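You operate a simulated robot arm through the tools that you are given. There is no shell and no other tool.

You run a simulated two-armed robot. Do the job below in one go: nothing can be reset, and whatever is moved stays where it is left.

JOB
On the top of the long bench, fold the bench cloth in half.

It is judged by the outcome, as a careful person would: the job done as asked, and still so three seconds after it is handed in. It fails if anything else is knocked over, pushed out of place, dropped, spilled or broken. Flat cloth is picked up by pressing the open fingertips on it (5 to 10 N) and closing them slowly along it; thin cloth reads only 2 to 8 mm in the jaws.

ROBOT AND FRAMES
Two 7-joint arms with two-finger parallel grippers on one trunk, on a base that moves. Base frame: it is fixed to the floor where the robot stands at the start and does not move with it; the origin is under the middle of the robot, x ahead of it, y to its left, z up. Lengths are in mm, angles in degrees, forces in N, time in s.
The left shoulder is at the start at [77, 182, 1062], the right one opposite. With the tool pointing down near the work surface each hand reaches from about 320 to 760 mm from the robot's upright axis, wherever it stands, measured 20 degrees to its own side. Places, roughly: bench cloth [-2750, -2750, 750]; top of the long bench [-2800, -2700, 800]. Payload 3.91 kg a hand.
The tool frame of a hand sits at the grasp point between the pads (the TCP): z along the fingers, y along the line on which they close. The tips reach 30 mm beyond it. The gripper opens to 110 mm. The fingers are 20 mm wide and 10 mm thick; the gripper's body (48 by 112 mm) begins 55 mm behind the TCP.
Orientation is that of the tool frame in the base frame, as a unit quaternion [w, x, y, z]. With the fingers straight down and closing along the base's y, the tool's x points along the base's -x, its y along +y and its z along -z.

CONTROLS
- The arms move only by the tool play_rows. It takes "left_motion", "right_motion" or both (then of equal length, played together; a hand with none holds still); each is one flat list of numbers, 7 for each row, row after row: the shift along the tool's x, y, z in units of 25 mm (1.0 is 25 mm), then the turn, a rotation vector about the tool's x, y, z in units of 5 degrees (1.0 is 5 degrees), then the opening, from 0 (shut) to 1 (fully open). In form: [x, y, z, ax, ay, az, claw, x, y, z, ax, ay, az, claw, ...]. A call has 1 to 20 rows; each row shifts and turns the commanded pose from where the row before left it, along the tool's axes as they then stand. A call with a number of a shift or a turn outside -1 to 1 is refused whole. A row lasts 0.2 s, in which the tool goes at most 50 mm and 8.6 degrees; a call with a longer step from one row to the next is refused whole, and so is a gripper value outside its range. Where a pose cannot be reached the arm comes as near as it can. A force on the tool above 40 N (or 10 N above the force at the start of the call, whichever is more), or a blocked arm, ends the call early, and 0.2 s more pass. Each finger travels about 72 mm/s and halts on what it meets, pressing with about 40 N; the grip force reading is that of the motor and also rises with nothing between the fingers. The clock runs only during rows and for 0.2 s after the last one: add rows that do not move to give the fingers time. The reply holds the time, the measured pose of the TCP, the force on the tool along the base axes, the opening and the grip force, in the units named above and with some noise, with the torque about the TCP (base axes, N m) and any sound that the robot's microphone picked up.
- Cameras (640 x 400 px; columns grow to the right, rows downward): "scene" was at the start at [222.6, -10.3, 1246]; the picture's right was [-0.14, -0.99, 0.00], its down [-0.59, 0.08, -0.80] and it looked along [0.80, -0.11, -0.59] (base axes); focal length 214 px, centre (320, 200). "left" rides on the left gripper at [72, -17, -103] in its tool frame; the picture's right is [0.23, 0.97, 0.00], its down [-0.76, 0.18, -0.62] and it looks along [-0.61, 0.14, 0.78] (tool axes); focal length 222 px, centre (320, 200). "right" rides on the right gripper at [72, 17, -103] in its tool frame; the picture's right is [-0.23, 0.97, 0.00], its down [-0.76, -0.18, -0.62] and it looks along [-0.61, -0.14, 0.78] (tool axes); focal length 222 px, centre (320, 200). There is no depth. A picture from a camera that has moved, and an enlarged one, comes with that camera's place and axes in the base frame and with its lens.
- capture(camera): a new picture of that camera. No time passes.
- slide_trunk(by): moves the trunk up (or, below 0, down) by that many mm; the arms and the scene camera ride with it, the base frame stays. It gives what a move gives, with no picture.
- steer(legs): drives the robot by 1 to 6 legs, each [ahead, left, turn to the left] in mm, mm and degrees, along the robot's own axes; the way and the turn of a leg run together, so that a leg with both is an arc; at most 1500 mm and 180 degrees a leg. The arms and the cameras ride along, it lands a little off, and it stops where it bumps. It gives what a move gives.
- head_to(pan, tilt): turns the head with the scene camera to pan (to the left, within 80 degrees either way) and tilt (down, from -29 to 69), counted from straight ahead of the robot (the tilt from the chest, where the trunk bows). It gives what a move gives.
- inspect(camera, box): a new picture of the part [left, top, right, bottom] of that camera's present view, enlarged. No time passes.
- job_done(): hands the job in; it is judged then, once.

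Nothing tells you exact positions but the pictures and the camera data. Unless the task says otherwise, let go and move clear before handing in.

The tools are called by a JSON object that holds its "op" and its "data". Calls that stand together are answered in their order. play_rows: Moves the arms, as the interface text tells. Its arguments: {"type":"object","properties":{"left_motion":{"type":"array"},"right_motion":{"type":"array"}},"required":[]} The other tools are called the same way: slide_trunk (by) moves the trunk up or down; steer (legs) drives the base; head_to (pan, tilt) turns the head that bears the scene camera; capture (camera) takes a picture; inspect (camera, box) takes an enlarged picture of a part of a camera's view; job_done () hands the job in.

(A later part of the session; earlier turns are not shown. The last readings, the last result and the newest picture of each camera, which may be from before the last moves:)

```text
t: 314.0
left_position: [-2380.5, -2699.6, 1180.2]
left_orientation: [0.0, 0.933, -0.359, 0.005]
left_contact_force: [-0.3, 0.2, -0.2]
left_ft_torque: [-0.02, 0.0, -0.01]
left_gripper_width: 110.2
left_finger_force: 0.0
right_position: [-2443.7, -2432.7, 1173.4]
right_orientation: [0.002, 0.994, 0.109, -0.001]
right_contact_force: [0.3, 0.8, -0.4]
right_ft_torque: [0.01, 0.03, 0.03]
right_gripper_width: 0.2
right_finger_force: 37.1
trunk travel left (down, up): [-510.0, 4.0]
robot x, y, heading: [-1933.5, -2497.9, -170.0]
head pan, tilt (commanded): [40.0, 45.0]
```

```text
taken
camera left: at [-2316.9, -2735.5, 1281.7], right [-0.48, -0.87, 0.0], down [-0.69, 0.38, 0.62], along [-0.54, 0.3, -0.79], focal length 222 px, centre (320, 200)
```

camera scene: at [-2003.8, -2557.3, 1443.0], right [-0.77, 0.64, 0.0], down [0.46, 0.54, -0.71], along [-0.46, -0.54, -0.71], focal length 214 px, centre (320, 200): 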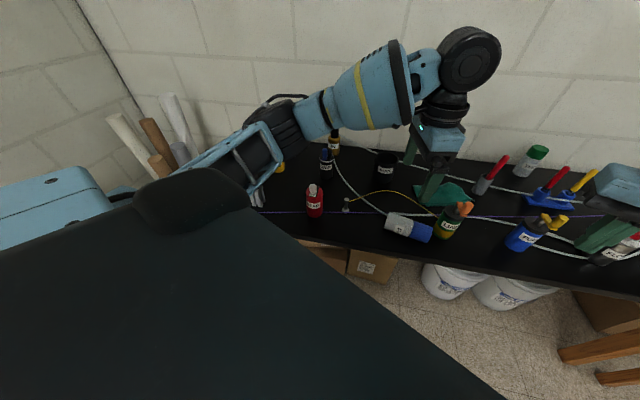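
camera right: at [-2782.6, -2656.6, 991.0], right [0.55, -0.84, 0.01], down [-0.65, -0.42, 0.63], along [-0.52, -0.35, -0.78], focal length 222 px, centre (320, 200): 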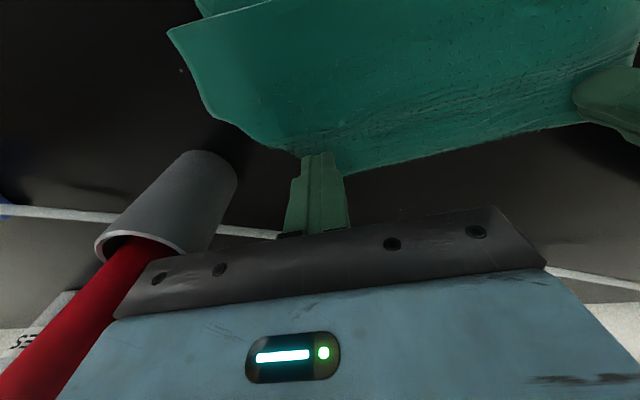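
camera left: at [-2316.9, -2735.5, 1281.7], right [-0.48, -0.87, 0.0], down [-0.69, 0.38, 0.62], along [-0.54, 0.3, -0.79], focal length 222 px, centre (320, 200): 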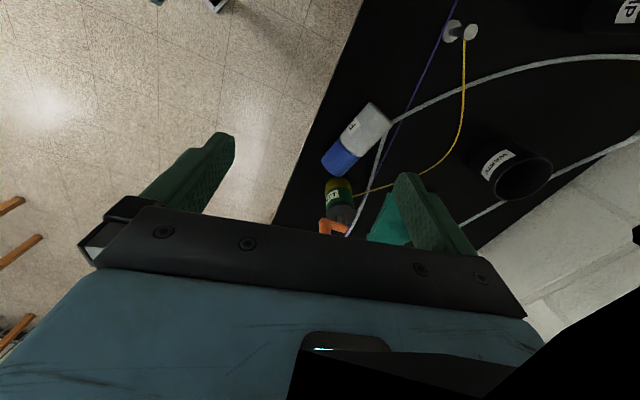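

My left elbow would hang over the bottles at the left end, so I'll use the right hand instead (its elbow is over open floor). First I tuck the left hand up and out of the way, then move 60 mm ahead.

{"op": "play_rows", "data": {"left_motion": [0.3, 0, -0.8, 0, 0, 0, 1, 0.6, 0, -0.8, 0, 0, 0, 1, 0.9, 0, -0.8, 0, 0, 0, 1, 0.9, 0, -0.8, 0, 0, 0, 1, 0.9, 0, -0.8, 0, 0, 0, 1, 0.9, 0, -0.5, 0, 0, 0, 1, 0.9, 0, -0.3, 0, 0, 0, 1, 0.9, 0, 0, 0, 0, 0, 1]}}

{"op": "steer", "data": {"legs": [[60, 0, 0]]}}

{"op": "head_to", "data": {"pan": 15, "tilt": 48}}

{"op": "capture", "data": {"camera": "scene"}}

```text
t: 315.8
left_position: [-2265.6, -2802.9, 1300.6]
left_orientation: [0.0, 0.933, -0.359, 0.005]
left_contact_force: [0.6, -0.7, 0.8]
left_ft_torque: [0.01, 0.0, -0.05]
left_gripper_width: 109.9
left_finger_force: 0.1
right_position: [-2442.4, -2434.5, 1174.1]
right_orientation: [0.002, 0.994, 0.108, -0.002]
right_contact_force: [-0.1, -0.2, 0.6]
right_ft_torque: [0.0, 0.01, -0.03]
right_gripper_width: 0.0
right_finger_force: 37.6
trunk travel left (down, up): [-510.0, 4.0]
robot x, y, heading: [-1938.2, -2494.5, -169.8]
head pan, tilt (commanded): [40.0, 45.0]
```

```text
t: 316.8
left_position: [-2321.8, -2813.1, 1302.8]
left_orientation: [0.0, 0.933, -0.36, 0.004]
left_contact_force: [-0.9, -1.2, -0.5]
left_ft_torque: [0.0, 0.0, -0.01]
left_gripper_width: 110.0
left_finger_force: 0.1
right_position: [-2501.1, -2444.3, 1174.5]
right_orientation: [0.003, 0.994, 0.109, -0.003]
right_contact_force: [0.7, 0.0, 0.8]
right_ft_torque: [0.01, -0.03, -0.03]
right_gripper_width: 0.0
right_finger_force: 37.2
trunk travel left (down, up): [-510.0, 4.0]
robot x, y, heading: [-1993.5, -2503.5, -170.1]
head pan, tilt (commanded): [40.0, 45.0]
```

```text
t: 317.7
left_position: [-2322.8, -2811.9, 1300.8]
left_orientation: [-0.001, 0.933, -0.36, 0.004]
left_contact_force: [-0.9, 0.1, -0.4]
left_ft_torque: [-0.03, 0.02, -0.02]
left_gripper_width: 109.9
left_finger_force: 0.1
right_position: [-2501.8, -2443.1, 1174.5]
right_orientation: [0.002, 0.994, 0.109, -0.002]
right_contact_force: [1.1, -1.2, 0.0]
right_ft_torque: [0.01, 0.0, -0.01]
right_gripper_width: 0.0
right_finger_force: 37.4
trunk travel left (down, up): [-510.0, 4.0]
robot x, y, heading: [-1991.2, -2502.6, -170.0]
head pan, tilt (commanded): [15.0, 48.0]
```

```text
taken
camera scene: at [-2080.8, -2538.6, 1438.8], right [-0.42, 0.91, 0.0], down [0.67, 0.31, -0.67], along [-0.61, -0.28, -0.74], focal length 214 px, centre (320, 200)
```

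scene: 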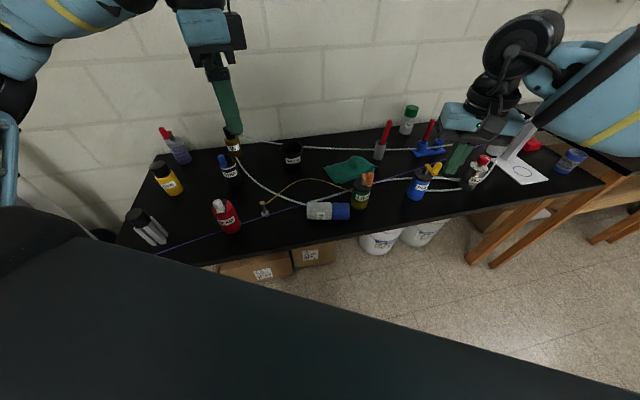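

Clear overview: everything else stands and the cloth is folded. Now I turn the right hand so its fingers will straddle the lying bottle, open, and bring it above the bottle at a safe height.

{"op": "play_rows", "data": {"right_motion": [0, 0, 0, 0, 0, 0.985, 0.3, 0, 0, 0, 0, 0, 0.985, 0.6, 0, 0, 0, 0, 0, 0.985, 0.9, 0, 0, 0, 0, 0, 0.985, 1, 0, 0, 0, 0, 0, 0.985, 1, 0, 0, 0, 0, 0, 0.985, 1, 0, 0, 0, 0, 0, 0.985, 1, 0, 0, 0, 0, 0, 0.985, 1, 0, 0, 0, 0, 0, 0.985, 1, 0, 0, 0, 0, 0, 0.985, 1, 0, 0, 0, 0, 0, 0.985, 1, 0, 0, 0, 0, 0, 0.985, 1, 0, 0, 0, 0, 0, 0.985, 1, 0, 0, 0, 0, 0, 0.985, 1, 0, 0, 0, 0, 0, 0.985, 1, 0, 0, 0, 0, 0, 0.985, 1]}}

{"op": "play_rows", "data": {"right_motion": [0.85, 0.42, 0, 0, 0, 0, 1, 0.85, 0.42, 0, 0, 0, 0, 1, 0.85, 0.42, 0, 0, 0, 0, 1, 0.85, 0.42, 0, 0, 0, 0, 1, 0.85, 0.42, 0, 0, 0, 0, 1, 0.85, 0.42, 0, 0, 0, 0, 1, 0.85, 0.42, 0, 0, 0, 0, 1, 0.85, 0.42, 0, 0, 0, 0, 1, 0.85, 0.42, 0, 0, 0, 0, 1, 0.85, 0.42, 0, 0, 0, 0, 1]}}

{"op": "capture", "data": {"camera": "right"}}

{"op": "capture", "data": {"camera": "scene"}}

```text
t: 321.1
left_position: [-2325.0, -2813.8, 1301.2]
left_orientation: [-0.001, 0.933, -0.36, 0.005]
left_contact_force: [0.3, -0.4, -0.3]
left_ft_torque: [-0.01, -0.02, -0.01]
left_gripper_width: 110.2
left_finger_force: 0.0
right_position: [-2503.3, -2443.8, 1173.7]
right_orientation: [0.003, 0.837, -0.547, 0.0]
right_contact_force: [-0.1, 0.1, -0.1]
right_ft_torque: [-0.02, 0.02, 0.02]
right_gripper_width: 110.0
right_finger_force: 0.0
trunk travel left (down, up): [-510.0, 4.0]
robot x, y, heading: [-1991.7, -2503.7, -170.0]
head pan, tilt (commanded): [15.0, 48.0]
```

```text
t: 323.3
left_position: [-2322.3, -2813.9, 1300.3]
left_orientation: [0.0, 0.933, -0.359, 0.005]
left_contact_force: [-0.3, 0.2, 0.6]
left_ft_torque: [0.01, -0.01, 0.01]
left_gripper_width: 109.9
left_finger_force: 0.1
right_position: [-2528.9, -2662.7, 1174.1]
right_orientation: [0.004, 0.826, -0.564, 0.004]
right_contact_force: [-0.4, 0.0, 0.7]
right_ft_torque: [0.0, -0.01, -0.01]
right_gripper_width: 110.5
right_finger_force: 0.1
trunk travel left (down, up): [-510.0, 4.0]
robot x, y, heading: [-1992.8, -2503.9, -170.1]
head pan, tilt (commanded): [15.0, 48.0]
```

```text
taken
camera right: at [-2518.5, -2734.9, 1279.1], right [-0.99, -0.14, 0.0], down [-0.11, 0.78, 0.62], along [-0.09, 0.61, -0.79], focal length 222 px, centre (320, 200)
```

right: 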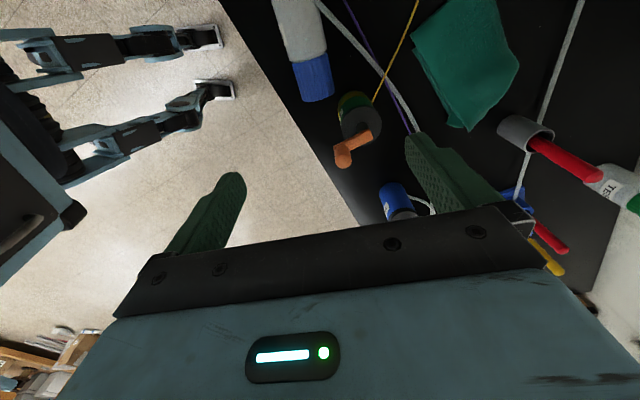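

```text
taken
camera scene: at [-2081.1, -2539.6, 1438.7], right [-0.42, 0.91, 0.0], down [0.67, 0.31, -0.67], along [-0.61, -0.28, -0.74], focal length 214 px, centre (320, 200)
```

scene: 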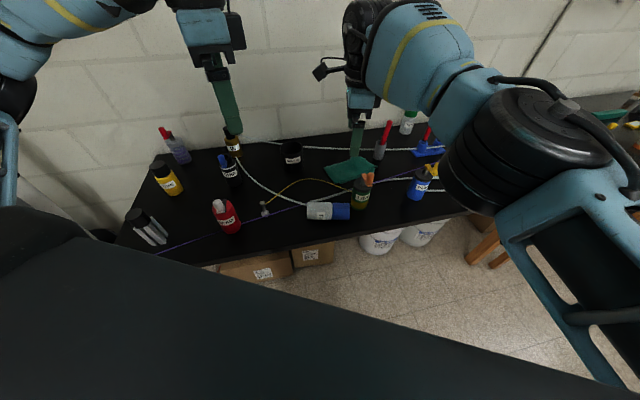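

{"op": "play_rows", "data": {"right_motion": [0, 0, 0, 0, 0, 0, 1, 0, 0, 0, 0, 0, 0, 1, 0, 0, 0, 0, 0, 0, 1]}}

{"op": "inspect", "data": {"camera": "right", "box": [240, 0, 440, 200]}}

```text
t: 324.3
left_position: [-2324.7, -2813.3, 1299.5]
left_orientation: [0.0, 0.933, -0.36, 0.005]
left_contact_force: [0.0, 0.2, -0.3]
left_ft_torque: [0.01, 0.0, -0.02]
left_gripper_width: 109.8
left_finger_force: 0.0
right_position: [-2530.7, -2659.2, 1175.9]
right_orientation: [0.004, 0.825, -0.566, 0.004]
right_contact_force: [0.1, 0.5, -0.5]
right_ft_torque: [0.01, -0.02, 0.02]
right_gripper_width: 110.0
right_finger_force: 0.0
trunk travel left (down, up): [-510.0, 4.0]
robot x, y, heading: [-1990.1, -2509.3, -170.1]
head pan, tilt (commanded): [15.0, 48.0]
stopped in row 3 (right hand): the arm was blocked; the commanded pose is now the measured one
```

```text
2.00 times, centred on (340, 100) of right
camera zoom: at [-2521.1, -2731.8, 1279.7], right [-0.99, -0.14, 0.0], down [-0.11, 0.78, 0.61], along [-0.08, 0.61, -0.79], focal length 444 px, centre (280, 400)
```

zoom: 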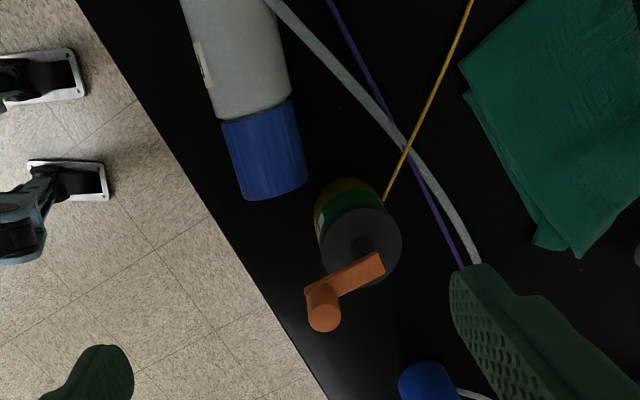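

The right arm is blocked (too cramped across my own body). I'd better shift the base left so the bottle is in front of the right arm; first I check the space on my left.

{"op": "head_to", "data": {"pan": 65, "tilt": 35}}

{"op": "capture", "data": {"camera": "scene"}}

```text
t: 325.4
left_position: [-2323.4, -2814.1, 1300.3]
left_orientation: [0.0, 0.933, -0.36, 0.005]
left_contact_force: [0.0, 0.3, -0.4]
left_ft_torque: [-0.01, 0.01, 0.03]
left_gripper_width: 110.1
left_finger_force: 0.0
right_position: [-2530.7, -2659.5, 1176.2]
right_orientation: [0.005, 0.825, -0.565, 0.004]
right_contact_force: [-0.2, 0.0, -1.2]
right_ft_torque: [0.02, 0.01, -0.05]
right_gripper_width: 110.1
right_finger_force: 0.0
trunk travel left (down, up): [-510.0, 4.0]
robot x, y, heading: [-1991.4, -2505.8, -170.2]
head pan, tilt (commanded): [65.0, 35.0]
```

```text
taken
camera scene: at [-2033.1, -2590.4, 1457.7], right [-0.97, 0.26, 0.0], down [0.15, 0.55, -0.82], along [-0.21, -0.79, -0.57], focal length 214 px, centre (320, 200)
```

scene: 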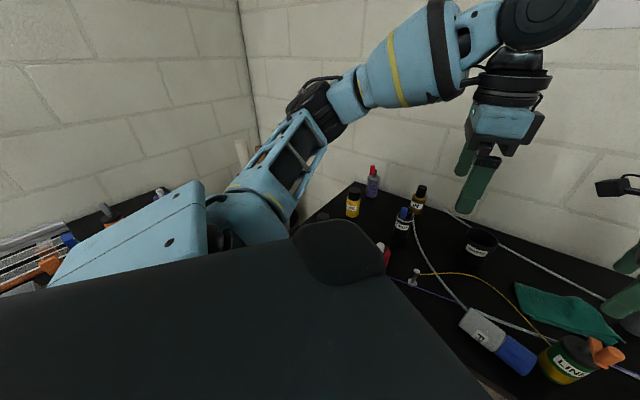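

There is ample room on the left and the left arm is high. I shift 170 mm left and 60 mm back.

{"op": "steer", "data": {"legs": [[-60, 170, 0]]}}

{"op": "head_to", "data": {"pan": 0, "tilt": 48}}

{"op": "capture", "data": {"camera": "scene"}}

{"op": "capture", "data": {"camera": "right"}}

```text
t: 327.6
left_position: [-2236.7, -2967.8, 1300.2]
left_orientation: [0.0, 0.933, -0.361, 0.005]
left_contact_force: [-0.1, -0.7, 0.1]
left_ft_torque: [-0.03, -0.01, -0.04]
left_gripper_width: 110.0
left_finger_force: 0.0
right_position: [-2443.2, -2813.0, 1175.1]
right_orientation: [0.005, 0.825, -0.565, 0.004]
right_contact_force: [0.2, -0.1, 0.3]
right_ft_torque: [0.01, -0.02, 0.03]
right_gripper_width: 109.9
right_finger_force: 0.0
trunk travel left (down, up): [-510.0, 4.0]
robot x, y, heading: [-1905.2, -2657.8, -170.2]
head pan, tilt (commanded): [65.0, 35.0]
```

```text
t: 328.9
left_position: [-2235.9, -2966.4, 1301.0]
left_orientation: [-0.001, 0.932, -0.361, 0.005]
left_contact_force: [0.0, 0.1, 0.5]
left_ft_torque: [-0.03, 0.01, -0.02]
left_gripper_width: 110.1
left_finger_force: 0.0
right_position: [-2443.8, -2813.7, 1175.7]
right_orientation: [0.005, 0.825, -0.565, 0.004]
right_contact_force: [-0.3, -0.1, 0.2]
right_ft_torque: [-0.03, 0.0, 0.01]
right_gripper_width: 109.8
right_finger_force: 0.0
trunk travel left (down, up): [-510.0, 4.0]
robot x, y, heading: [-1899.6, -2658.0, -170.1]
head pan, tilt (commanded): [0.0, 48.0]
```

```text
taken
camera scene: at [-1999.7, -2673.5, 1438.8], right [-0.17, 0.99, 0.0], down [0.73, 0.13, -0.67], along [-0.66, -0.11, -0.74], focal length 214 px, centre (320, 200)
```

scene: 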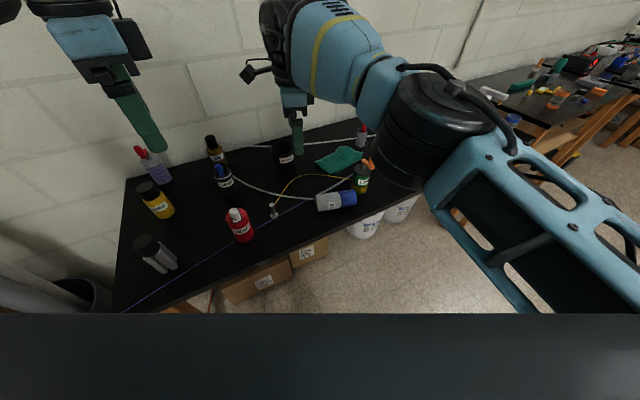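

```text
taken
camera right: at [-2433.5, -2885.7, 1280.2], right [-0.99, -0.14, 0.0], down [-0.11, 0.78, 0.61], along [-0.08, 0.61, -0.79], focal length 222 px, centre (320, 200)
```

right: 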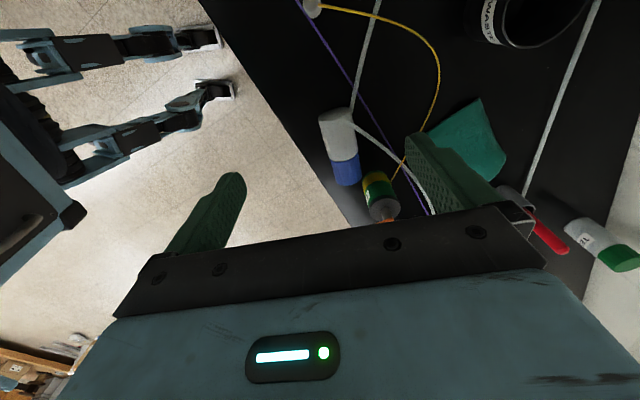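

Now the bottle is about 600 mm ahead and 80 mm to my right. I bring the right hand over it at height.

{"op": "play_rows", "data": {"right_motion": [-0.853, 0.09, 0, 0, 0, 0, 1, -0.853, 0.09, 0, 0, 0, 0, 1, -0.853, 0.09, 0, 0, 0, 0, 1, -0.853, 0.09, 0, 0, 0, 0, 1, -0.853, 0.09, 0, 0, 0, 0, 1, -0.853, 0.09, 0, 0, 0, 0, 1, -0.853, 0.09, 0, 0, 0, 0, 1, 0, 0, 0, 0, 0, 0, 1, 0, 0, 0, 0, 0, 0, 1]}}

{"op": "capture", "data": {"camera": "right"}}

{"op": "capture", "data": {"camera": "scene"}}

```text
t: 330.9
left_position: [-2236.5, -2966.7, 1300.3]
left_orientation: [0.0, 0.933, -0.361, 0.005]
left_contact_force: [-0.3, -0.2, -0.8]
left_ft_torque: [0.01, -0.03, 0.04]
left_gripper_width: 110.2
left_finger_force: 0.1
right_position: [-2511.0, -2680.1, 1173.9]
right_orientation: [0.005, 0.825, -0.565, 0.004]
right_contact_force: [-0.3, 0.7, -0.5]
right_ft_torque: [0.02, -0.02, -0.01]
right_gripper_width: 109.9
right_finger_force: 0.0
trunk travel left (down, up): [-510.0, 4.0]
robot x, y, heading: [-1904.0, -2653.7, -170.2]
head pan, tilt (commanded): [0.0, 48.0]
```

```text
taken
camera right: at [-2501.4, -2752.6, 1279.5], right [-0.99, -0.14, 0.0], down [-0.11, 0.78, 0.61], along [-0.09, 0.61, -0.79], focal length 222 px, centre (320, 200)
```

right: 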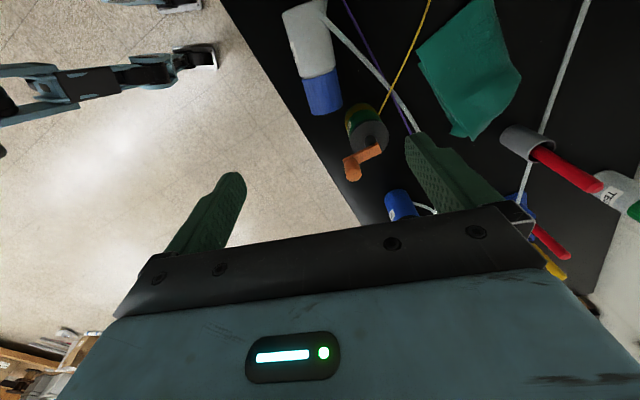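

```text
taken
camera scene: at [-1999.8, -2673.3, 1438.7], right [-0.17, 0.99, 0.0], down [0.73, 0.13, -0.67], along [-0.66, -0.11, -0.74], focal length 214 px, centre (320, 200)
```

scene: 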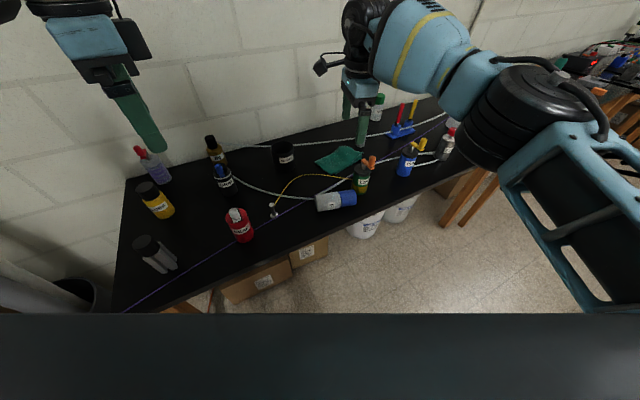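

The hand is right over the bottle's cap section. I descend with the gripper fully open.

{"op": "play_rows", "data": {"right_motion": [0, 0, 0.9, 0, 0, 0, 1, 0, 0, 0.9, 0, 0, 0, 1, 0, 0, 0.9, 0, 0, 0, 1, 0, 0, 0.9, 0, 0, 0, 1, 0, 0, 0.9, 0, 0, 0, 1, 0, 0, 0.9, 0, 0, 0, 1, 0, 0, 0.9, 0, 0, 0, 1, 0, 0, 0.9, 0, 0, 0, 1, 0, 0, 0, 0, 0, 0, 1]}}

{"op": "capture", "data": {"camera": "right"}}

{"op": "inspect", "data": {"camera": "scene", "box": [280, 130, 420, 230]}}

```text
t: 332.9
left_position: [-2236.5, -2968.3, 1301.4]
left_orientation: [0.0, 0.932, -0.361, 0.005]
left_contact_force: [0.7, -0.5, 0.4]
left_ft_torque: [0.03, 0.03, -0.01]
left_gripper_width: 110.2
left_finger_force: 0.0
right_position: [-2510.4, -2683.9, 995.7]
right_orientation: [0.004, 0.825, -0.565, 0.003]
right_contact_force: [0.2, -0.4, 0.2]
right_ft_torque: [0.01, 0.0, 0.01]
right_gripper_width: 110.2
right_finger_force: 0.0
trunk travel left (down, up): [-510.0, 4.0]
robot x, y, heading: [-1903.9, -2659.8, -170.2]
head pan, tilt (commanded): [0.0, 48.0]
```

```text
taken
camera right: at [-2500.4, -2756.3, 1098.8], right [-0.99, -0.14, 0.0], down [-0.11, 0.78, 0.61], along [-0.09, 0.61, -0.79], focal length 222 px, centre (320, 200)
```

right: 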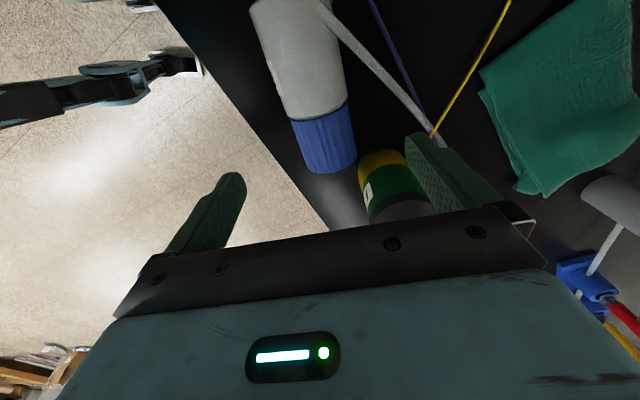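

```text
4.00 times, centred on (350, 180) of scene
camera zoom: at [-1999.5, -2673.4, 1438.8], right [-0.17, 0.99, 0.0], down [0.73, 0.13, -0.67], along [-0.66, -0.11, -0.74], focal length 858 px, centre (200, 280)
```

zoom: 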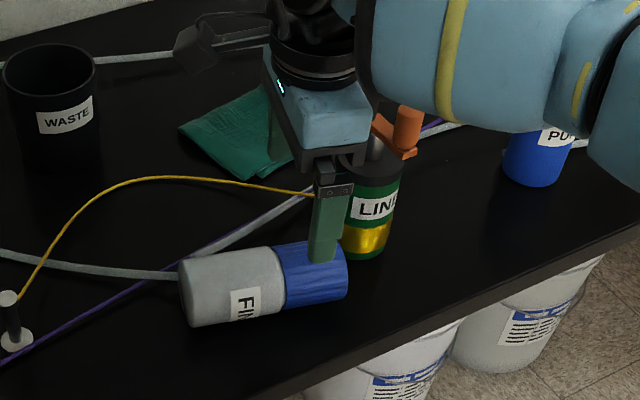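

The hand is aligned with the bottle axis within a degree. I center it on the cap (6 mm sideways, 12 mm along) and lower to the grasp height.

{"op": "play_rows", "data": {"right_motion": [-0.24, 0.12, 0, 0, 0, 0, 1, -0.24, 0.12, 0, 0, 0, 0, 1, 0, 0, 0.8, 0, 0, 0, 1, 0, 0, 0.8, 0, 0, 0, 1, 0, 0, 0.8, 0, 0, 0, 1, 0, 0, 0.8, 0, 0, 0, 1, 0, 0, 0.6, 0, 0, 0, 1, 0, 0, 0.4, 0, 0, 0, 1, 0, 0, 0, 0, 0, 0, 1]}}

{"op": "capture", "data": {"camera": "right"}}

{"op": "inspect", "data": {"camera": "scene", "box": [280, 130, 420, 230]}}

```text
t: 334.9
left_position: [-2235.2, -2967.6, 1299.4]
left_orientation: [0.0, 0.933, -0.361, 0.004]
left_contact_force: [-0.2, 0.2, 0.1]
left_ft_torque: [-0.01, 0.01, -0.02]
left_gripper_width: 110.0
left_finger_force: 0.1
right_position: [-2515.8, -2671.6, 890.6]
right_orientation: [0.004, 0.825, -0.565, 0.004]
right_contact_force: [0.2, 0.0, -0.1]
right_ft_torque: [0.02, 0.01, -0.02]
right_gripper_width: 110.1
right_finger_force: 0.1
right hand out of reach, approached as far as the arm can: row 7
trunk travel left (down, up): [-510.0, 4.0]
robot x, y, heading: [-1904.3, -2658.9, -170.2]
head pan, tilt (commanded): [0.0, 48.0]
```

```text
taken
camera right: at [-2505.3, -2745.1, 994.7], right [-0.99, -0.14, 0.0], down [-0.11, 0.78, 0.61], along [-0.09, 0.61, -0.79], focal length 222 px, centre (320, 200)
```

right: 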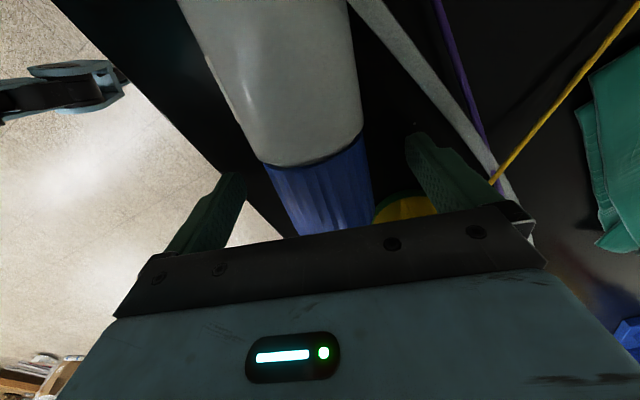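

```text
4.00 times, centred on (350, 180) of scene
camera zoom: at [-1999.6, -2673.8, 1438.8], right [-0.17, 0.99, 0.0], down [0.73, 0.13, -0.67], along [-0.66, -0.11, -0.74], focal length 858 px, centre (200, 280)
```

zoom: 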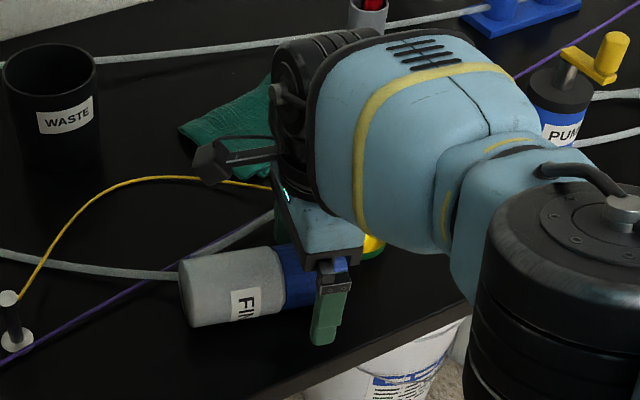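

The gripper straddles the cap with no contact. I close slowly on it.

{"op": "play_rows", "data": {"right_motion": [0, 0, 0, 0, 0, 0, 0.9, 0, 0, 0, 0, 0, 0, 0.8, 0, 0, 0, 0, 0, 0, 0.72, 0, 0, 0, 0, 0, 0, 0.66, 0, 0, 0, 0, 0, 0, 0.62, 0, 0, 0, 0, 0, 0, 0.58, 0, 0, 0, 0, 0, 0, 0.55, 0, 0, 0, 0, 0, 0, 0.52, 0, 0, 0, 0, 0, 0, 0.49, 0, 0, 0, 0, 0, 0, 0.46, 0, 0, 0, 0, 0, 0, 0.43, 0, 0, 0, 0, 0, 0, 0.4, 0, 0, 0, 0, 0, 0, 0.4]}}

{"op": "capture", "data": {"camera": "right"}}

```text
t: 337.7
left_position: [-2236.0, -2967.2, 1300.6]
left_orientation: [0.0, 0.932, -0.361, 0.006]
left_contact_force: [-0.6, -0.2, -0.2]
left_ft_torque: [0.01, -0.02, 0.03]
left_gripper_width: 109.9
left_finger_force: 0.1
right_position: [-2516.0, -2671.6, 890.4]
right_orientation: [0.005, 0.825, -0.565, 0.003]
right_contact_force: [0.3, 0.9, 1.1]
right_ft_torque: [0.02, -0.03, 0.07]
right_gripper_width: 54.6
right_finger_force: 40.4
trunk travel left (down, up): [-510.0, 4.0]
robot x, y, heading: [-1905.3, -2657.7, -170.0]
head pan, tilt (commanded): [0.0, 48.0]
```

```text
taken
camera right: at [-2505.4, -2744.7, 994.9], right [-0.99, -0.14, 0.0], down [-0.11, 0.78, 0.61], along [-0.09, 0.61, -0.79], focal length 222 px, centre (320, 200)
```

right: 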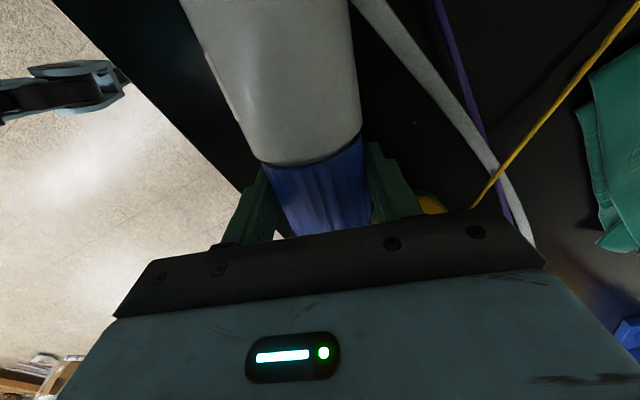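

Firm grip on the cap (54.6 mm). I lift slightly, move away from LINE, and raise the bottle clear.

{"op": "play_rows", "data": {"right_motion": [0, 0, -0.2, 0, 0, 0, 0.4, 0.2, 0, -0.3, 0, 0, 0, 0.4, 0.4, 0, -0.5, 0, 0, 0, 0.4, 0.4, 0, -0.7, 0, 0, 0, 0.4, 0.3, 0, -0.8, 0, 0, 0, 0.4, 0, 0, -0.8, 0, 0, 0, 0.4, 0, 0, -0.8, 0, 0, 0, 0.4, 0, 0, -0.8, 0, 0, 0, 0.4, 0, 0, -0.8, 0, 0, 0, 0.4, 0, 0, -0.8, 0, 0, 0, 0.4, 0, 0, 0, 0, 0, 0, 0.4]}}

{"op": "capture", "data": {"camera": "scene"}}

{"op": "capture", "data": {"camera": "right"}}

```text
t: 340.1
left_position: [-2235.8, -2966.4, 1300.6]
left_orientation: [0.0, 0.933, -0.361, 0.005]
left_contact_force: [-0.3, -0.3, -0.2]
left_ft_torque: [-0.02, 0.03, 0.02]
left_gripper_width: 109.9
left_finger_force: 0.0
right_position: [-2521.4, -2710.9, 1049.1]
right_orientation: [0.002, 0.824, -0.566, 0.004]
right_contact_force: [-0.7, 0.2, -1.7]
right_ft_torque: [0.09, 0.02, 0.02]
right_gripper_width: 54.0
right_finger_force: 39.6
right hand out of reach, approached as far as the arm can: row 4, 5, 6, 8, 10
trunk travel left (down, up): [-510.0, 4.0]
robot x, y, heading: [-1903.4, -2658.7, -170.3]
head pan, tilt (commanded): [0.0, 48.0]
```

```text
taken
camera scene: at [-2000.2, -2673.5, 1438.7], right [-0.17, 0.99, 0.0], down [0.73, 0.13, -0.67], along [-0.66, -0.11, -0.74], focal length 214 px, centre (320, 200)
```

scene: 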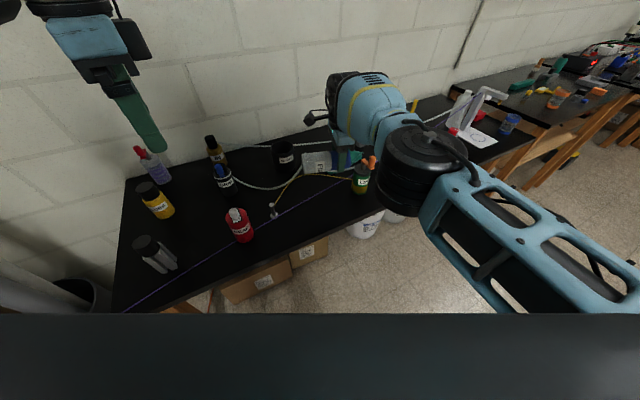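

```text
taken
camera right: at [-2512.4, -2783.2, 1154.6], right [-0.99, -0.14, 0.0], down [-0.11, 0.78, 0.61], along [-0.08, 0.61, -0.79], focal length 222 px, centre (320, 200)
```

right: 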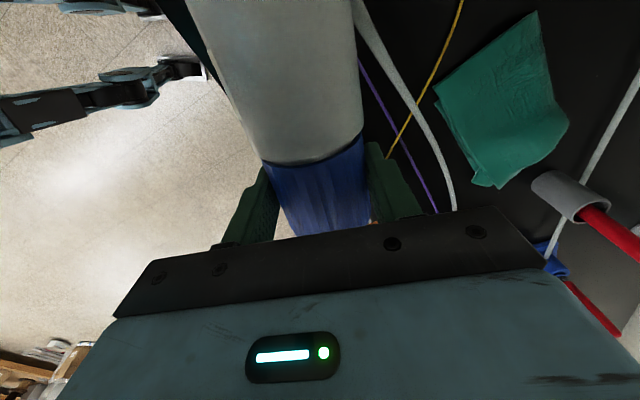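

The bottle is up at z ≈ 1050 and everything around is untouched. Now I yaw the hand about 99° so the bottle's base points toward me.

{"op": "play_rows", "data": {"right_motion": [0, 0, 0, 0, 0, -0.988, 0.4, 0, 0, 0, 0, 0, -0.988, 0.4, 0, 0, 0, 0, 0, -0.988, 0.4, 0, 0, 0, 0, 0, -0.988, 0.4, 0, 0, 0, 0, 0, -0.988, 0.4, 0, 0, 0, 0, 0, -0.988, 0.4, 0, 0, 0, 0, 0, -0.988, 0.4, 0, 0, 0, 0, 0, -0.988, 0.4, 0, 0, 0, 0, 0, -0.988, 0.4, 0, 0, 0, 0, 0, -0.988, 0.4, 0, 0, 0, 0, 0, -0.988, 0.4, 0, 0, 0, 0, 0, -0.988, 0.4, 0, 0, 0, 0, 0, -0.988, 0.4, 0, 0, 0, 0, 0, -0.988, 0.4, 0, 0, 0, 0, 0, -0.988, 0.4, 0, 0, 0, 0, 0, -0.988, 0.4, 0, 0, 0, 0, 0, -0.988, 0.4, 0, 0, 0, 0, 0, -0.988, 0.4, 0, 0, 0, 0, 0, -0.988, 0.4, 0, 0, 0, 0, 0, -0.988, 0.4]}}

{"op": "capture", "data": {"camera": "scene"}}

{"op": "capture", "data": {"camera": "right"}}

```text
t: 344.3
left_position: [-2236.2, -2966.5, 1300.3]
left_orientation: [0.0, 0.932, -0.361, 0.005]
left_contact_force: [0.3, 0.2, -0.7]
left_ft_torque: [-0.03, 0.01, 0.0]
left_gripper_width: 110.3
left_finger_force: 0.0
right_position: [-2522.5, -2709.3, 1050.4]
right_orientation: [0.006, 0.966, 0.259, -0.001]
right_contact_force: [0.0, 0.0, -1.3]
right_ft_torque: [-0.09, 0.1, -0.02]
right_gripper_width: 54.0
right_finger_force: 39.9
trunk travel left (down, up): [-510.0, 4.0]
robot x, y, heading: [-1905.9, -2656.7, -170.0]
head pan, tilt (commanded): [0.0, 48.0]
```

```text
taken
camera scene: at [-2000.1, -2672.9, 1438.7], right [-0.17, 0.99, 0.0], down [0.73, 0.13, -0.67], along [-0.66, -0.11, -0.74], focal length 214 px, centre (320, 200)
```

scene: 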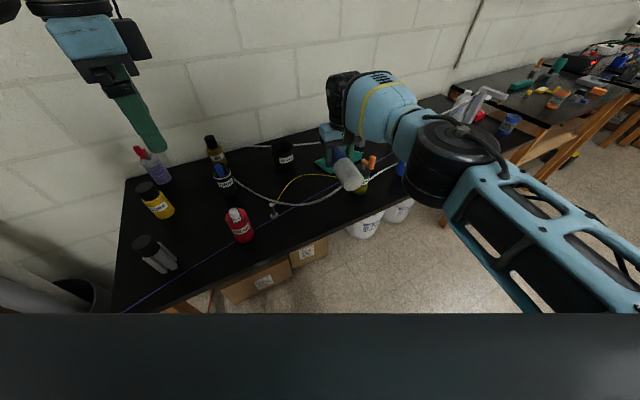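

```text
taken
camera right: at [-2452.1, -2686.8, 1153.3], right [0.29, -0.96, 0.01], down [-0.75, -0.22, 0.63], along [-0.6, -0.19, -0.78], focal length 222 px, centre (320, 200)
```

right: 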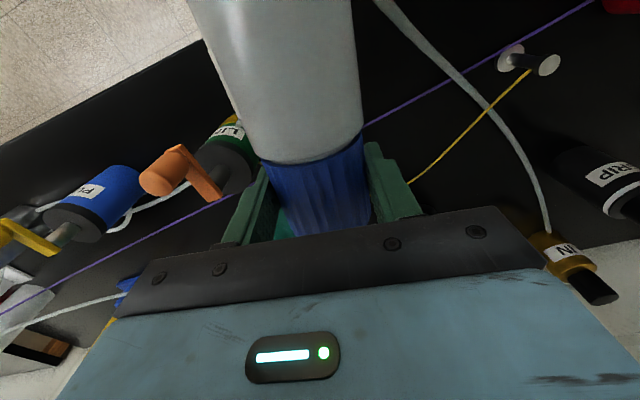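

Good. Next I carry it to above its original spot, still high.

{"op": "play_rows", "data": {"right_motion": [0.114, 0.857, 0, 0, 0, 0, 0.4, 0.114, 0.857, 0, 0, 0, 0, 0.4, 0.114, 0.857, 0, 0, 0, 0, 0.4, 0.114, 0.857, 0, 0, 0, 0, 0.4, 0.114, 0.857, 0, 0, 0, 0, 0.4, 0, 0, 0, 0, 0, 0, 0.4]}}

{"op": "play_rows", "data": {"right_motion": [0, 0, 0, 0, -1, 0, 0.4, 0, 0, 0, 0, -1, 0, 0.4, 0, 0, 0, 0, -1, 0, 0.4, 0, 0, 0, 0, -1, 0, 0.4, 0, 0, 0, 0, -1, 0, 0.4, 0, 0, 0, 0, -1, 0, 0.4]}}

{"op": "capture", "data": {"camera": "scene"}}

{"op": "capture", "data": {"camera": "right"}}

```text
t: 345.7
left_position: [-2236.0, -2965.7, 1301.8]
left_orientation: [0.0, 0.933, -0.361, 0.005]
left_contact_force: [-0.7, 1.0, -0.1]
left_ft_torque: [-0.04, 0.03, 0.0]
left_gripper_width: 110.0
left_finger_force: 0.1
right_position: [-2458.0, -2796.6, 1051.1]
right_orientation: [0.006, 0.966, 0.258, -0.001]
right_contact_force: [0.2, 0.2, -1.5]
right_ft_torque: [-0.06, 0.09, 0.0]
right_gripper_width: 54.2
right_finger_force: 40.0
trunk travel left (down, up): [-510.0, 4.0]
robot x, y, heading: [-1900.7, -2660.3, -170.3]
head pan, tilt (commanded): [0.0, 48.0]
```

```text
t: 347.1
left_position: [-2236.1, -2966.8, 1300.6]
left_orientation: [0.0, 0.933, -0.36, 0.005]
left_contact_force: [0.4, 0.4, -0.4]
left_ft_torque: [-0.02, -0.04, 0.01]
left_gripper_width: 109.7
left_finger_force: 0.0
right_position: [-2456.7, -2796.3, 1050.4]
right_orientation: [0.074, 0.933, 0.247, -0.251]
right_contact_force: [-0.3, 0.0, -2.1]
right_ft_torque: [-0.05, 0.05, 0.02]
right_gripper_width: 53.8
right_finger_force: 40.5
trunk travel left (down, up): [-510.0, 4.0]
robot x, y, heading: [-1901.2, -2661.6, -170.1]
head pan, tilt (commanded): [0.0, 48.0]
```

```text
taken
camera scene: at [-1999.8, -2673.2, 1438.7], right [-0.17, 0.99, 0.0], down [0.73, 0.13, -0.67], along [-0.66, -0.11, -0.74], focal length 214 px, centre (320, 200)
```

scene: 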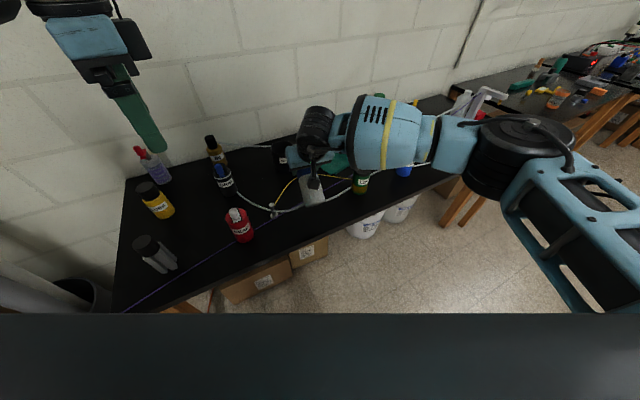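

```text
taken
camera right: at [-2349.9, -2753.0, 1103.8], right [0.32, -0.94, 0.13], down [-0.39, -0.01, 0.92], along [-0.86, -0.34, -0.37], focal length 222 px, centre (320, 200)
```

right: 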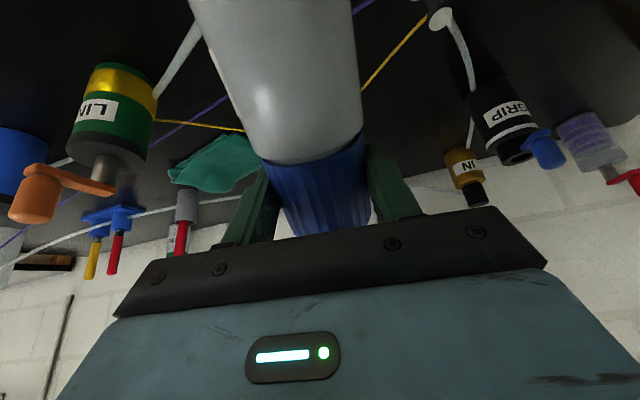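

The pitch works as planned. I continue rotating until the bottle is upright.

{"op": "play_rows", "data": {"right_motion": [0, 0, 0, 0, -1, 0, 0.4, 0, 0, 0, 0, -1, 0, 0.4, 0, 0, 0, 0, -1, 0, 0.4, 0, 0, 0, 0, -1, 0, 0.4, 0, 0, 0, 0, -1, 0, 0.4, 0, 0, 0, 0, -1, 0, 0.4]}}

{"op": "play_rows", "data": {"right_motion": [0, 0, 0, 0, -1, 0, 0.4, 0, 0, 0, 0, -1, 0, 0.4, 0, 0, 0, 0, -1, 0, 0.4, 0, 0, 0, 0, -1, 0, 0.4, 0, 0, 0, 0, -1, 0, 0.4, 0, 0, 0, 0, -1, 0, 0.4]}}

{"op": "capture", "data": {"camera": "scene"}}

{"op": "inspect", "data": {"camera": "scene", "box": [240, 120, 400, 240]}}

```text
t: 348.5
left_position: [-2235.9, -2967.2, 1300.5]
left_orientation: [0.0, 0.933, -0.361, 0.005]
left_contact_force: [0.5, 0.2, -0.2]
left_ft_torque: [-0.02, 0.04, 0.0]
left_gripper_width: 109.7
left_finger_force: 0.1
right_position: [-2457.2, -2797.1, 1050.9]
right_orientation: [0.134, 0.836, 0.22, -0.485]
right_contact_force: [-0.7, 0.7, -2.2]
right_ft_torque: [-0.03, 0.02, 0.0]
right_gripper_width: 54.1
right_finger_force: 39.7
trunk travel left (down, up): [-510.0, 4.0]
robot x, y, heading: [-1903.8, -2660.7, -170.1]
head pan, tilt (commanded): [0.0, 48.0]
```

```text
t: 349.9
left_position: [-2235.3, -2967.6, 1300.3]
left_orientation: [0.0, 0.933, -0.361, 0.006]
left_contact_force: [-0.5, -0.1, 0.2]
left_ft_torque: [-0.03, 0.02, 0.0]
left_gripper_width: 110.0
left_finger_force: 0.0
right_position: [-2450.2, -2805.4, 1050.4]
right_orientation: [0.148, 0.818, 0.219, -0.511]
right_contact_force: [0.3, 0.1, -2.4]
right_ft_torque: [0.01, 0.05, -0.03]
right_gripper_width: 53.7
right_finger_force: 39.9
right hand out of reach, approached as far as the arm can: row 1, 2, 3, 4, 5, 6
trunk travel left (down, up): [-510.0, 4.0]
robot x, y, heading: [-1906.6, -2659.2, -170.0]
head pan, tilt (commanded): [0.0, 48.0]
```

```text
taken
camera scene: at [-1999.9, -2673.6, 1438.7], right [-0.17, 0.99, 0.0], down [0.73, 0.13, -0.67], along [-0.66, -0.11, -0.74], focal length 214 px, centre (320, 200)
```

scene: 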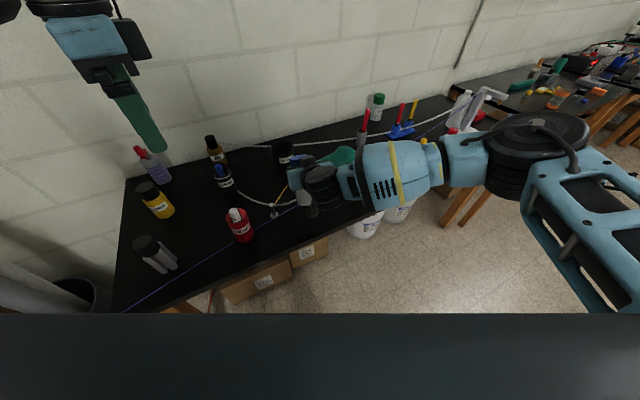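

```text
3.33 times, centred on (320, 180) of scene
camera zoom: at [-1999.9, -2673.6, 1438.7], right [-0.17, 0.99, 0.0], down [0.73, 0.13, -0.67], along [-0.66, -0.11, -0.74], focal length 715 px, centre (320, 267)
```

zoom: 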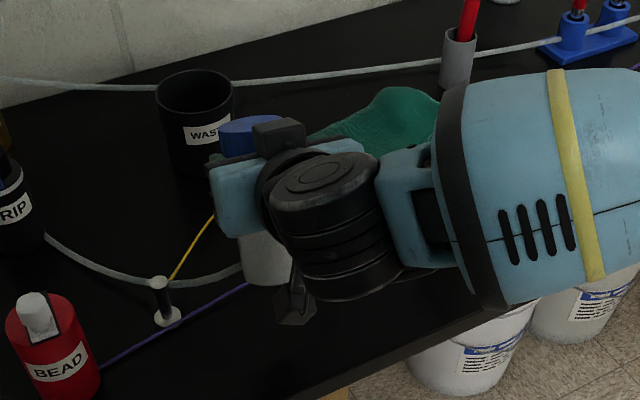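

It stopped at about 64° (wrist limit with the forearm coming from the right). I'll swing the hand's pointing direction further left about the vertical, which lines it up with the forearm, and then try the rest of the pitch.

{"op": "play_rows", "data": {"right_motion": [0, 0, 0, -0.9, 0.018, -0.434, 0.4, 0, 0, 0, -0.9, 0.018, -0.434, 0.4, 0, 0, 0, -0.9, 0.018, -0.434, 0.4, 0, 0, 0, -0.9, 0.018, -0.434, 0.4, 0, 0, 0, -0.9, 0.018, -0.434, 0.4, 0, 0, 0, -0.9, 0.018, -0.434, 0.4]}}

{"op": "play_rows", "data": {"right_motion": [0, 0, 0, 0, -1, 0, 0.4, 0, 0, 0, 0, -1, 0, 0.4, 0, 0, 0, 0, -1, 0, 0.4, 0, 0, 0, 0, -1, 0, 0.4, 0, 0, 0, 0, -1, 0, 0.4]}}

```text
t: 351.3
left_position: [-2236.3, -2967.9, 1301.0]
left_orientation: [0.0, 0.933, -0.36, 0.005]
left_contact_force: [0.0, -0.3, 0.5]
left_ft_torque: [-0.01, -0.01, -0.01]
left_gripper_width: 109.8
left_finger_force: 0.0
right_position: [-2428.4, -2828.1, 1044.3]
right_orientation: [0.274, 0.751, 0.4, -0.449]
right_contact_force: [-0.4, 0.7, -1.8]
right_ft_torque: [0.0, -0.02, -0.04]
right_gripper_width: 54.2
right_finger_force: 39.9
right hand out of reach, approached as far as the arm can: row 2
trunk travel left (down, up): [-510.0, 4.0]
robot x, y, heading: [-1907.3, -2662.5, -170.4]
head pan, tilt (commanded): [0.0, 48.0]
```

```text
t: 352.5
left_position: [-2236.9, -2966.9, 1300.3]
left_orientation: [0.0, 0.933, -0.361, 0.005]
left_contact_force: [0.1, -0.7, 0.0]
left_ft_torque: [0.02, 0.01, -0.01]
left_gripper_width: 110.1
left_finger_force: 0.1
right_position: [-2429.0, -2827.1, 1045.6]
right_orientation: [0.352, 0.636, 0.33, -0.602]
right_contact_force: [0.3, 1.0, -2.3]
right_ft_torque: [0.05, -0.06, 0.0]
right_gripper_width: 53.9
right_finger_force: 39.8
trunk travel left (down, up): [-510.0, 4.0]
robot x, y, heading: [-1901.2, -2659.9, -170.2]
head pan, tilt (commanded): [0.0, 48.0]
```

Now the bottle is almost exactly upright (3° off). I level it, move it over its original position and start lowering.

{"op": "play_rows", "data": {"right_motion": [0, 0, 0, 0, -0.3, -0.58, 0.4, 0, -0.6, -0.18, 0, 0, 0, 0.4, 0, -0.6, -0.18, 0, 0, 0, 0.4, 0, -0.6, -0.18, 0, 0, 0, 0.4, 0, 0, 0, 0, 0, 0, 0.4]}}

{"op": "capture", "data": {"camera": "scene"}}

{"op": "inspect", "data": {"camera": "scene", "box": [240, 120, 400, 240]}}

```text
t: 353.7
left_position: [-2237.1, -2968.8, 1300.5]
left_orientation: [0.0, 0.933, -0.361, 0.004]
left_contact_force: [-0.6, 0.6, -0.1]
left_ft_torque: [0.01, 0.0, -0.02]
left_gripper_width: 110.1
left_finger_force: 0.0
right_position: [-2460.3, -2791.3, 1043.7]
right_orientation: [0.342, 0.62, 0.341, -0.618]
right_contact_force: [-0.2, 0.1, -1.3]
right_ft_torque: [0.05, -0.05, -0.03]
right_gripper_width: 53.9
right_finger_force: 39.7
trunk travel left (down, up): [-510.0, 4.0]
robot x, y, heading: [-1905.7, -2658.9, -170.2]
head pan, tilt (commanded): [0.0, 48.0]
```

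```text
taken
camera scene: at [-1999.8, -2673.7, 1438.7], right [-0.17, 0.99, 0.0], down [0.73, 0.13, -0.67], along [-0.66, -0.11, -0.74], focal length 214 px, centre (320, 200)
```

scene: 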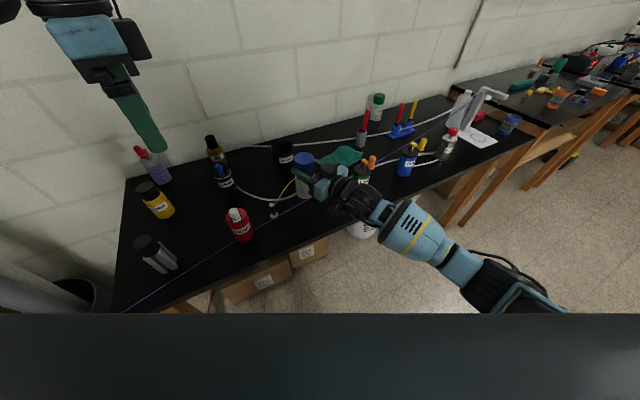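

```text
3.33 times, centred on (320, 180) of scene
camera zoom: at [-1999.8, -2673.7, 1438.7], right [-0.17, 0.99, 0.0], down [0.73, 0.13, -0.67], along [-0.66, -0.11, -0.74], focal length 715 px, centre (320, 267)
```

zoom: 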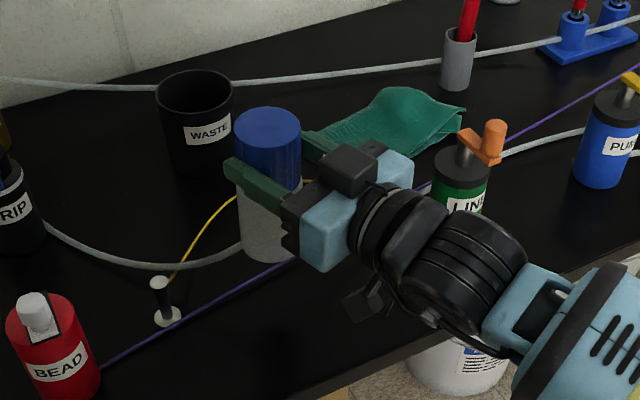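

The bottle hangs upright right over its place. I shift it 5 mm toward me (so it stays clear of the wire just behind) and lower it to near the bench.

{"op": "play_rows", "data": {"right_motion": [0, 0.08, -0.18, 0, 0, 0, 0.4, 0.6, 0, 0, 0, 0, 0, 0.4, 0.6, 0, 0, 0, 0, 0, 0.4, 0.6, 0, 0, 0, 0, 0, 0.4, 0.6, 0, 0, 0, 0, 0, 0.4, 0.6, 0, 0, 0, 0, 0, 0.4, 0.2, 0, 0, 0, 0, 0, 0.4, 0, 0, 0, 0, 0, 0, 0.4]}}

{"op": "inspect", "data": {"camera": "scene", "box": [240, 120, 400, 240]}}

{"op": "capture", "data": {"camera": "right"}}

```text
t: 355.5
left_position: [-2236.7, -2967.7, 1301.7]
left_orientation: [0.0, 0.933, -0.361, 0.004]
left_contact_force: [0.1, 0.3, -0.3]
left_ft_torque: [-0.02, 0.01, 0.03]
left_gripper_width: 110.0
left_finger_force: 0.0
right_position: [-2457.2, -2789.4, 964.9]
right_orientation: [0.342, 0.62, 0.342, -0.618]
right_contact_force: [0.4, -0.1, -1.2]
right_ft_torque: [0.03, -0.02, -0.01]
right_gripper_width: 53.5
right_finger_force: 39.8
trunk travel left (down, up): [-510.0, 4.0]
robot x, y, heading: [-1903.5, -2657.6, -170.3]
head pan, tilt (commanded): [0.0, 48.0]
```

```text
3.33 times, centred on (320, 180) of scene
camera zoom: at [-1999.9, -2673.5, 1438.7], right [-0.17, 0.99, 0.0], down [0.73, 0.13, -0.67], along [-0.66, -0.11, -0.74], focal length 715 px, centre (320, 267)
```

zoom: 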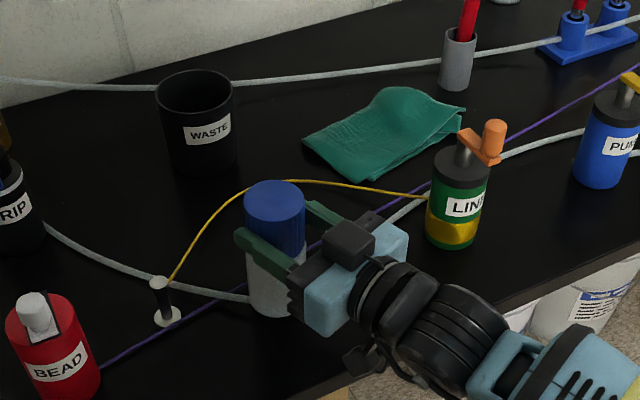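

```text
taken
camera right: at [-2386.9, -2710.2, 893.3], right [0.82, -0.52, 0.23], down [0.18, 0.62, 0.76], along [-0.54, -0.59, 0.61], focal length 222 px, centre (320, 200)
```

right: 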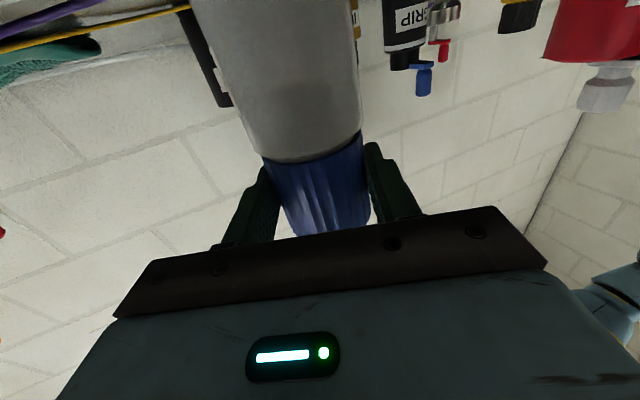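

The bottle hangs just above its place, with the tube and wire behind it as before. I lower in small steps until it touches.

{"op": "play_rows", "data": {"right_motion": [0.12, 0, 0, 0, 0, 0, 0.4, 0.12, 0, 0, 0, 0, 0, 0.4, 0.1, 0, 0, 0, 0, 0, 0.4, 0, 0, 0, 0, 0, 0, 0.4]}}

```text
t: 356.5
left_position: [-2236.9, -2966.9, 1300.1]
left_orientation: [0.0, 0.933, -0.361, 0.005]
left_contact_force: [0.5, -0.5, -0.3]
left_ft_torque: [-0.03, 0.02, 0.0]
left_gripper_width: 110.2
left_finger_force: 0.1
right_position: [-2455.7, -2789.2, 957.8]
right_orientation: [-0.343, -0.619, -0.342, 0.619]
right_contact_force: [-1.2, -0.4, 5.3]
right_ft_torque: [0.1, 0.07, -0.01]
right_gripper_width: 53.8
right_finger_force: 40.2
trunk travel left (down, up): [-510.0, 4.0]
robot x, y, heading: [-1906.6, -2663.1, -170.3]
head pan, tilt (commanded): [0.0, 48.0]
```

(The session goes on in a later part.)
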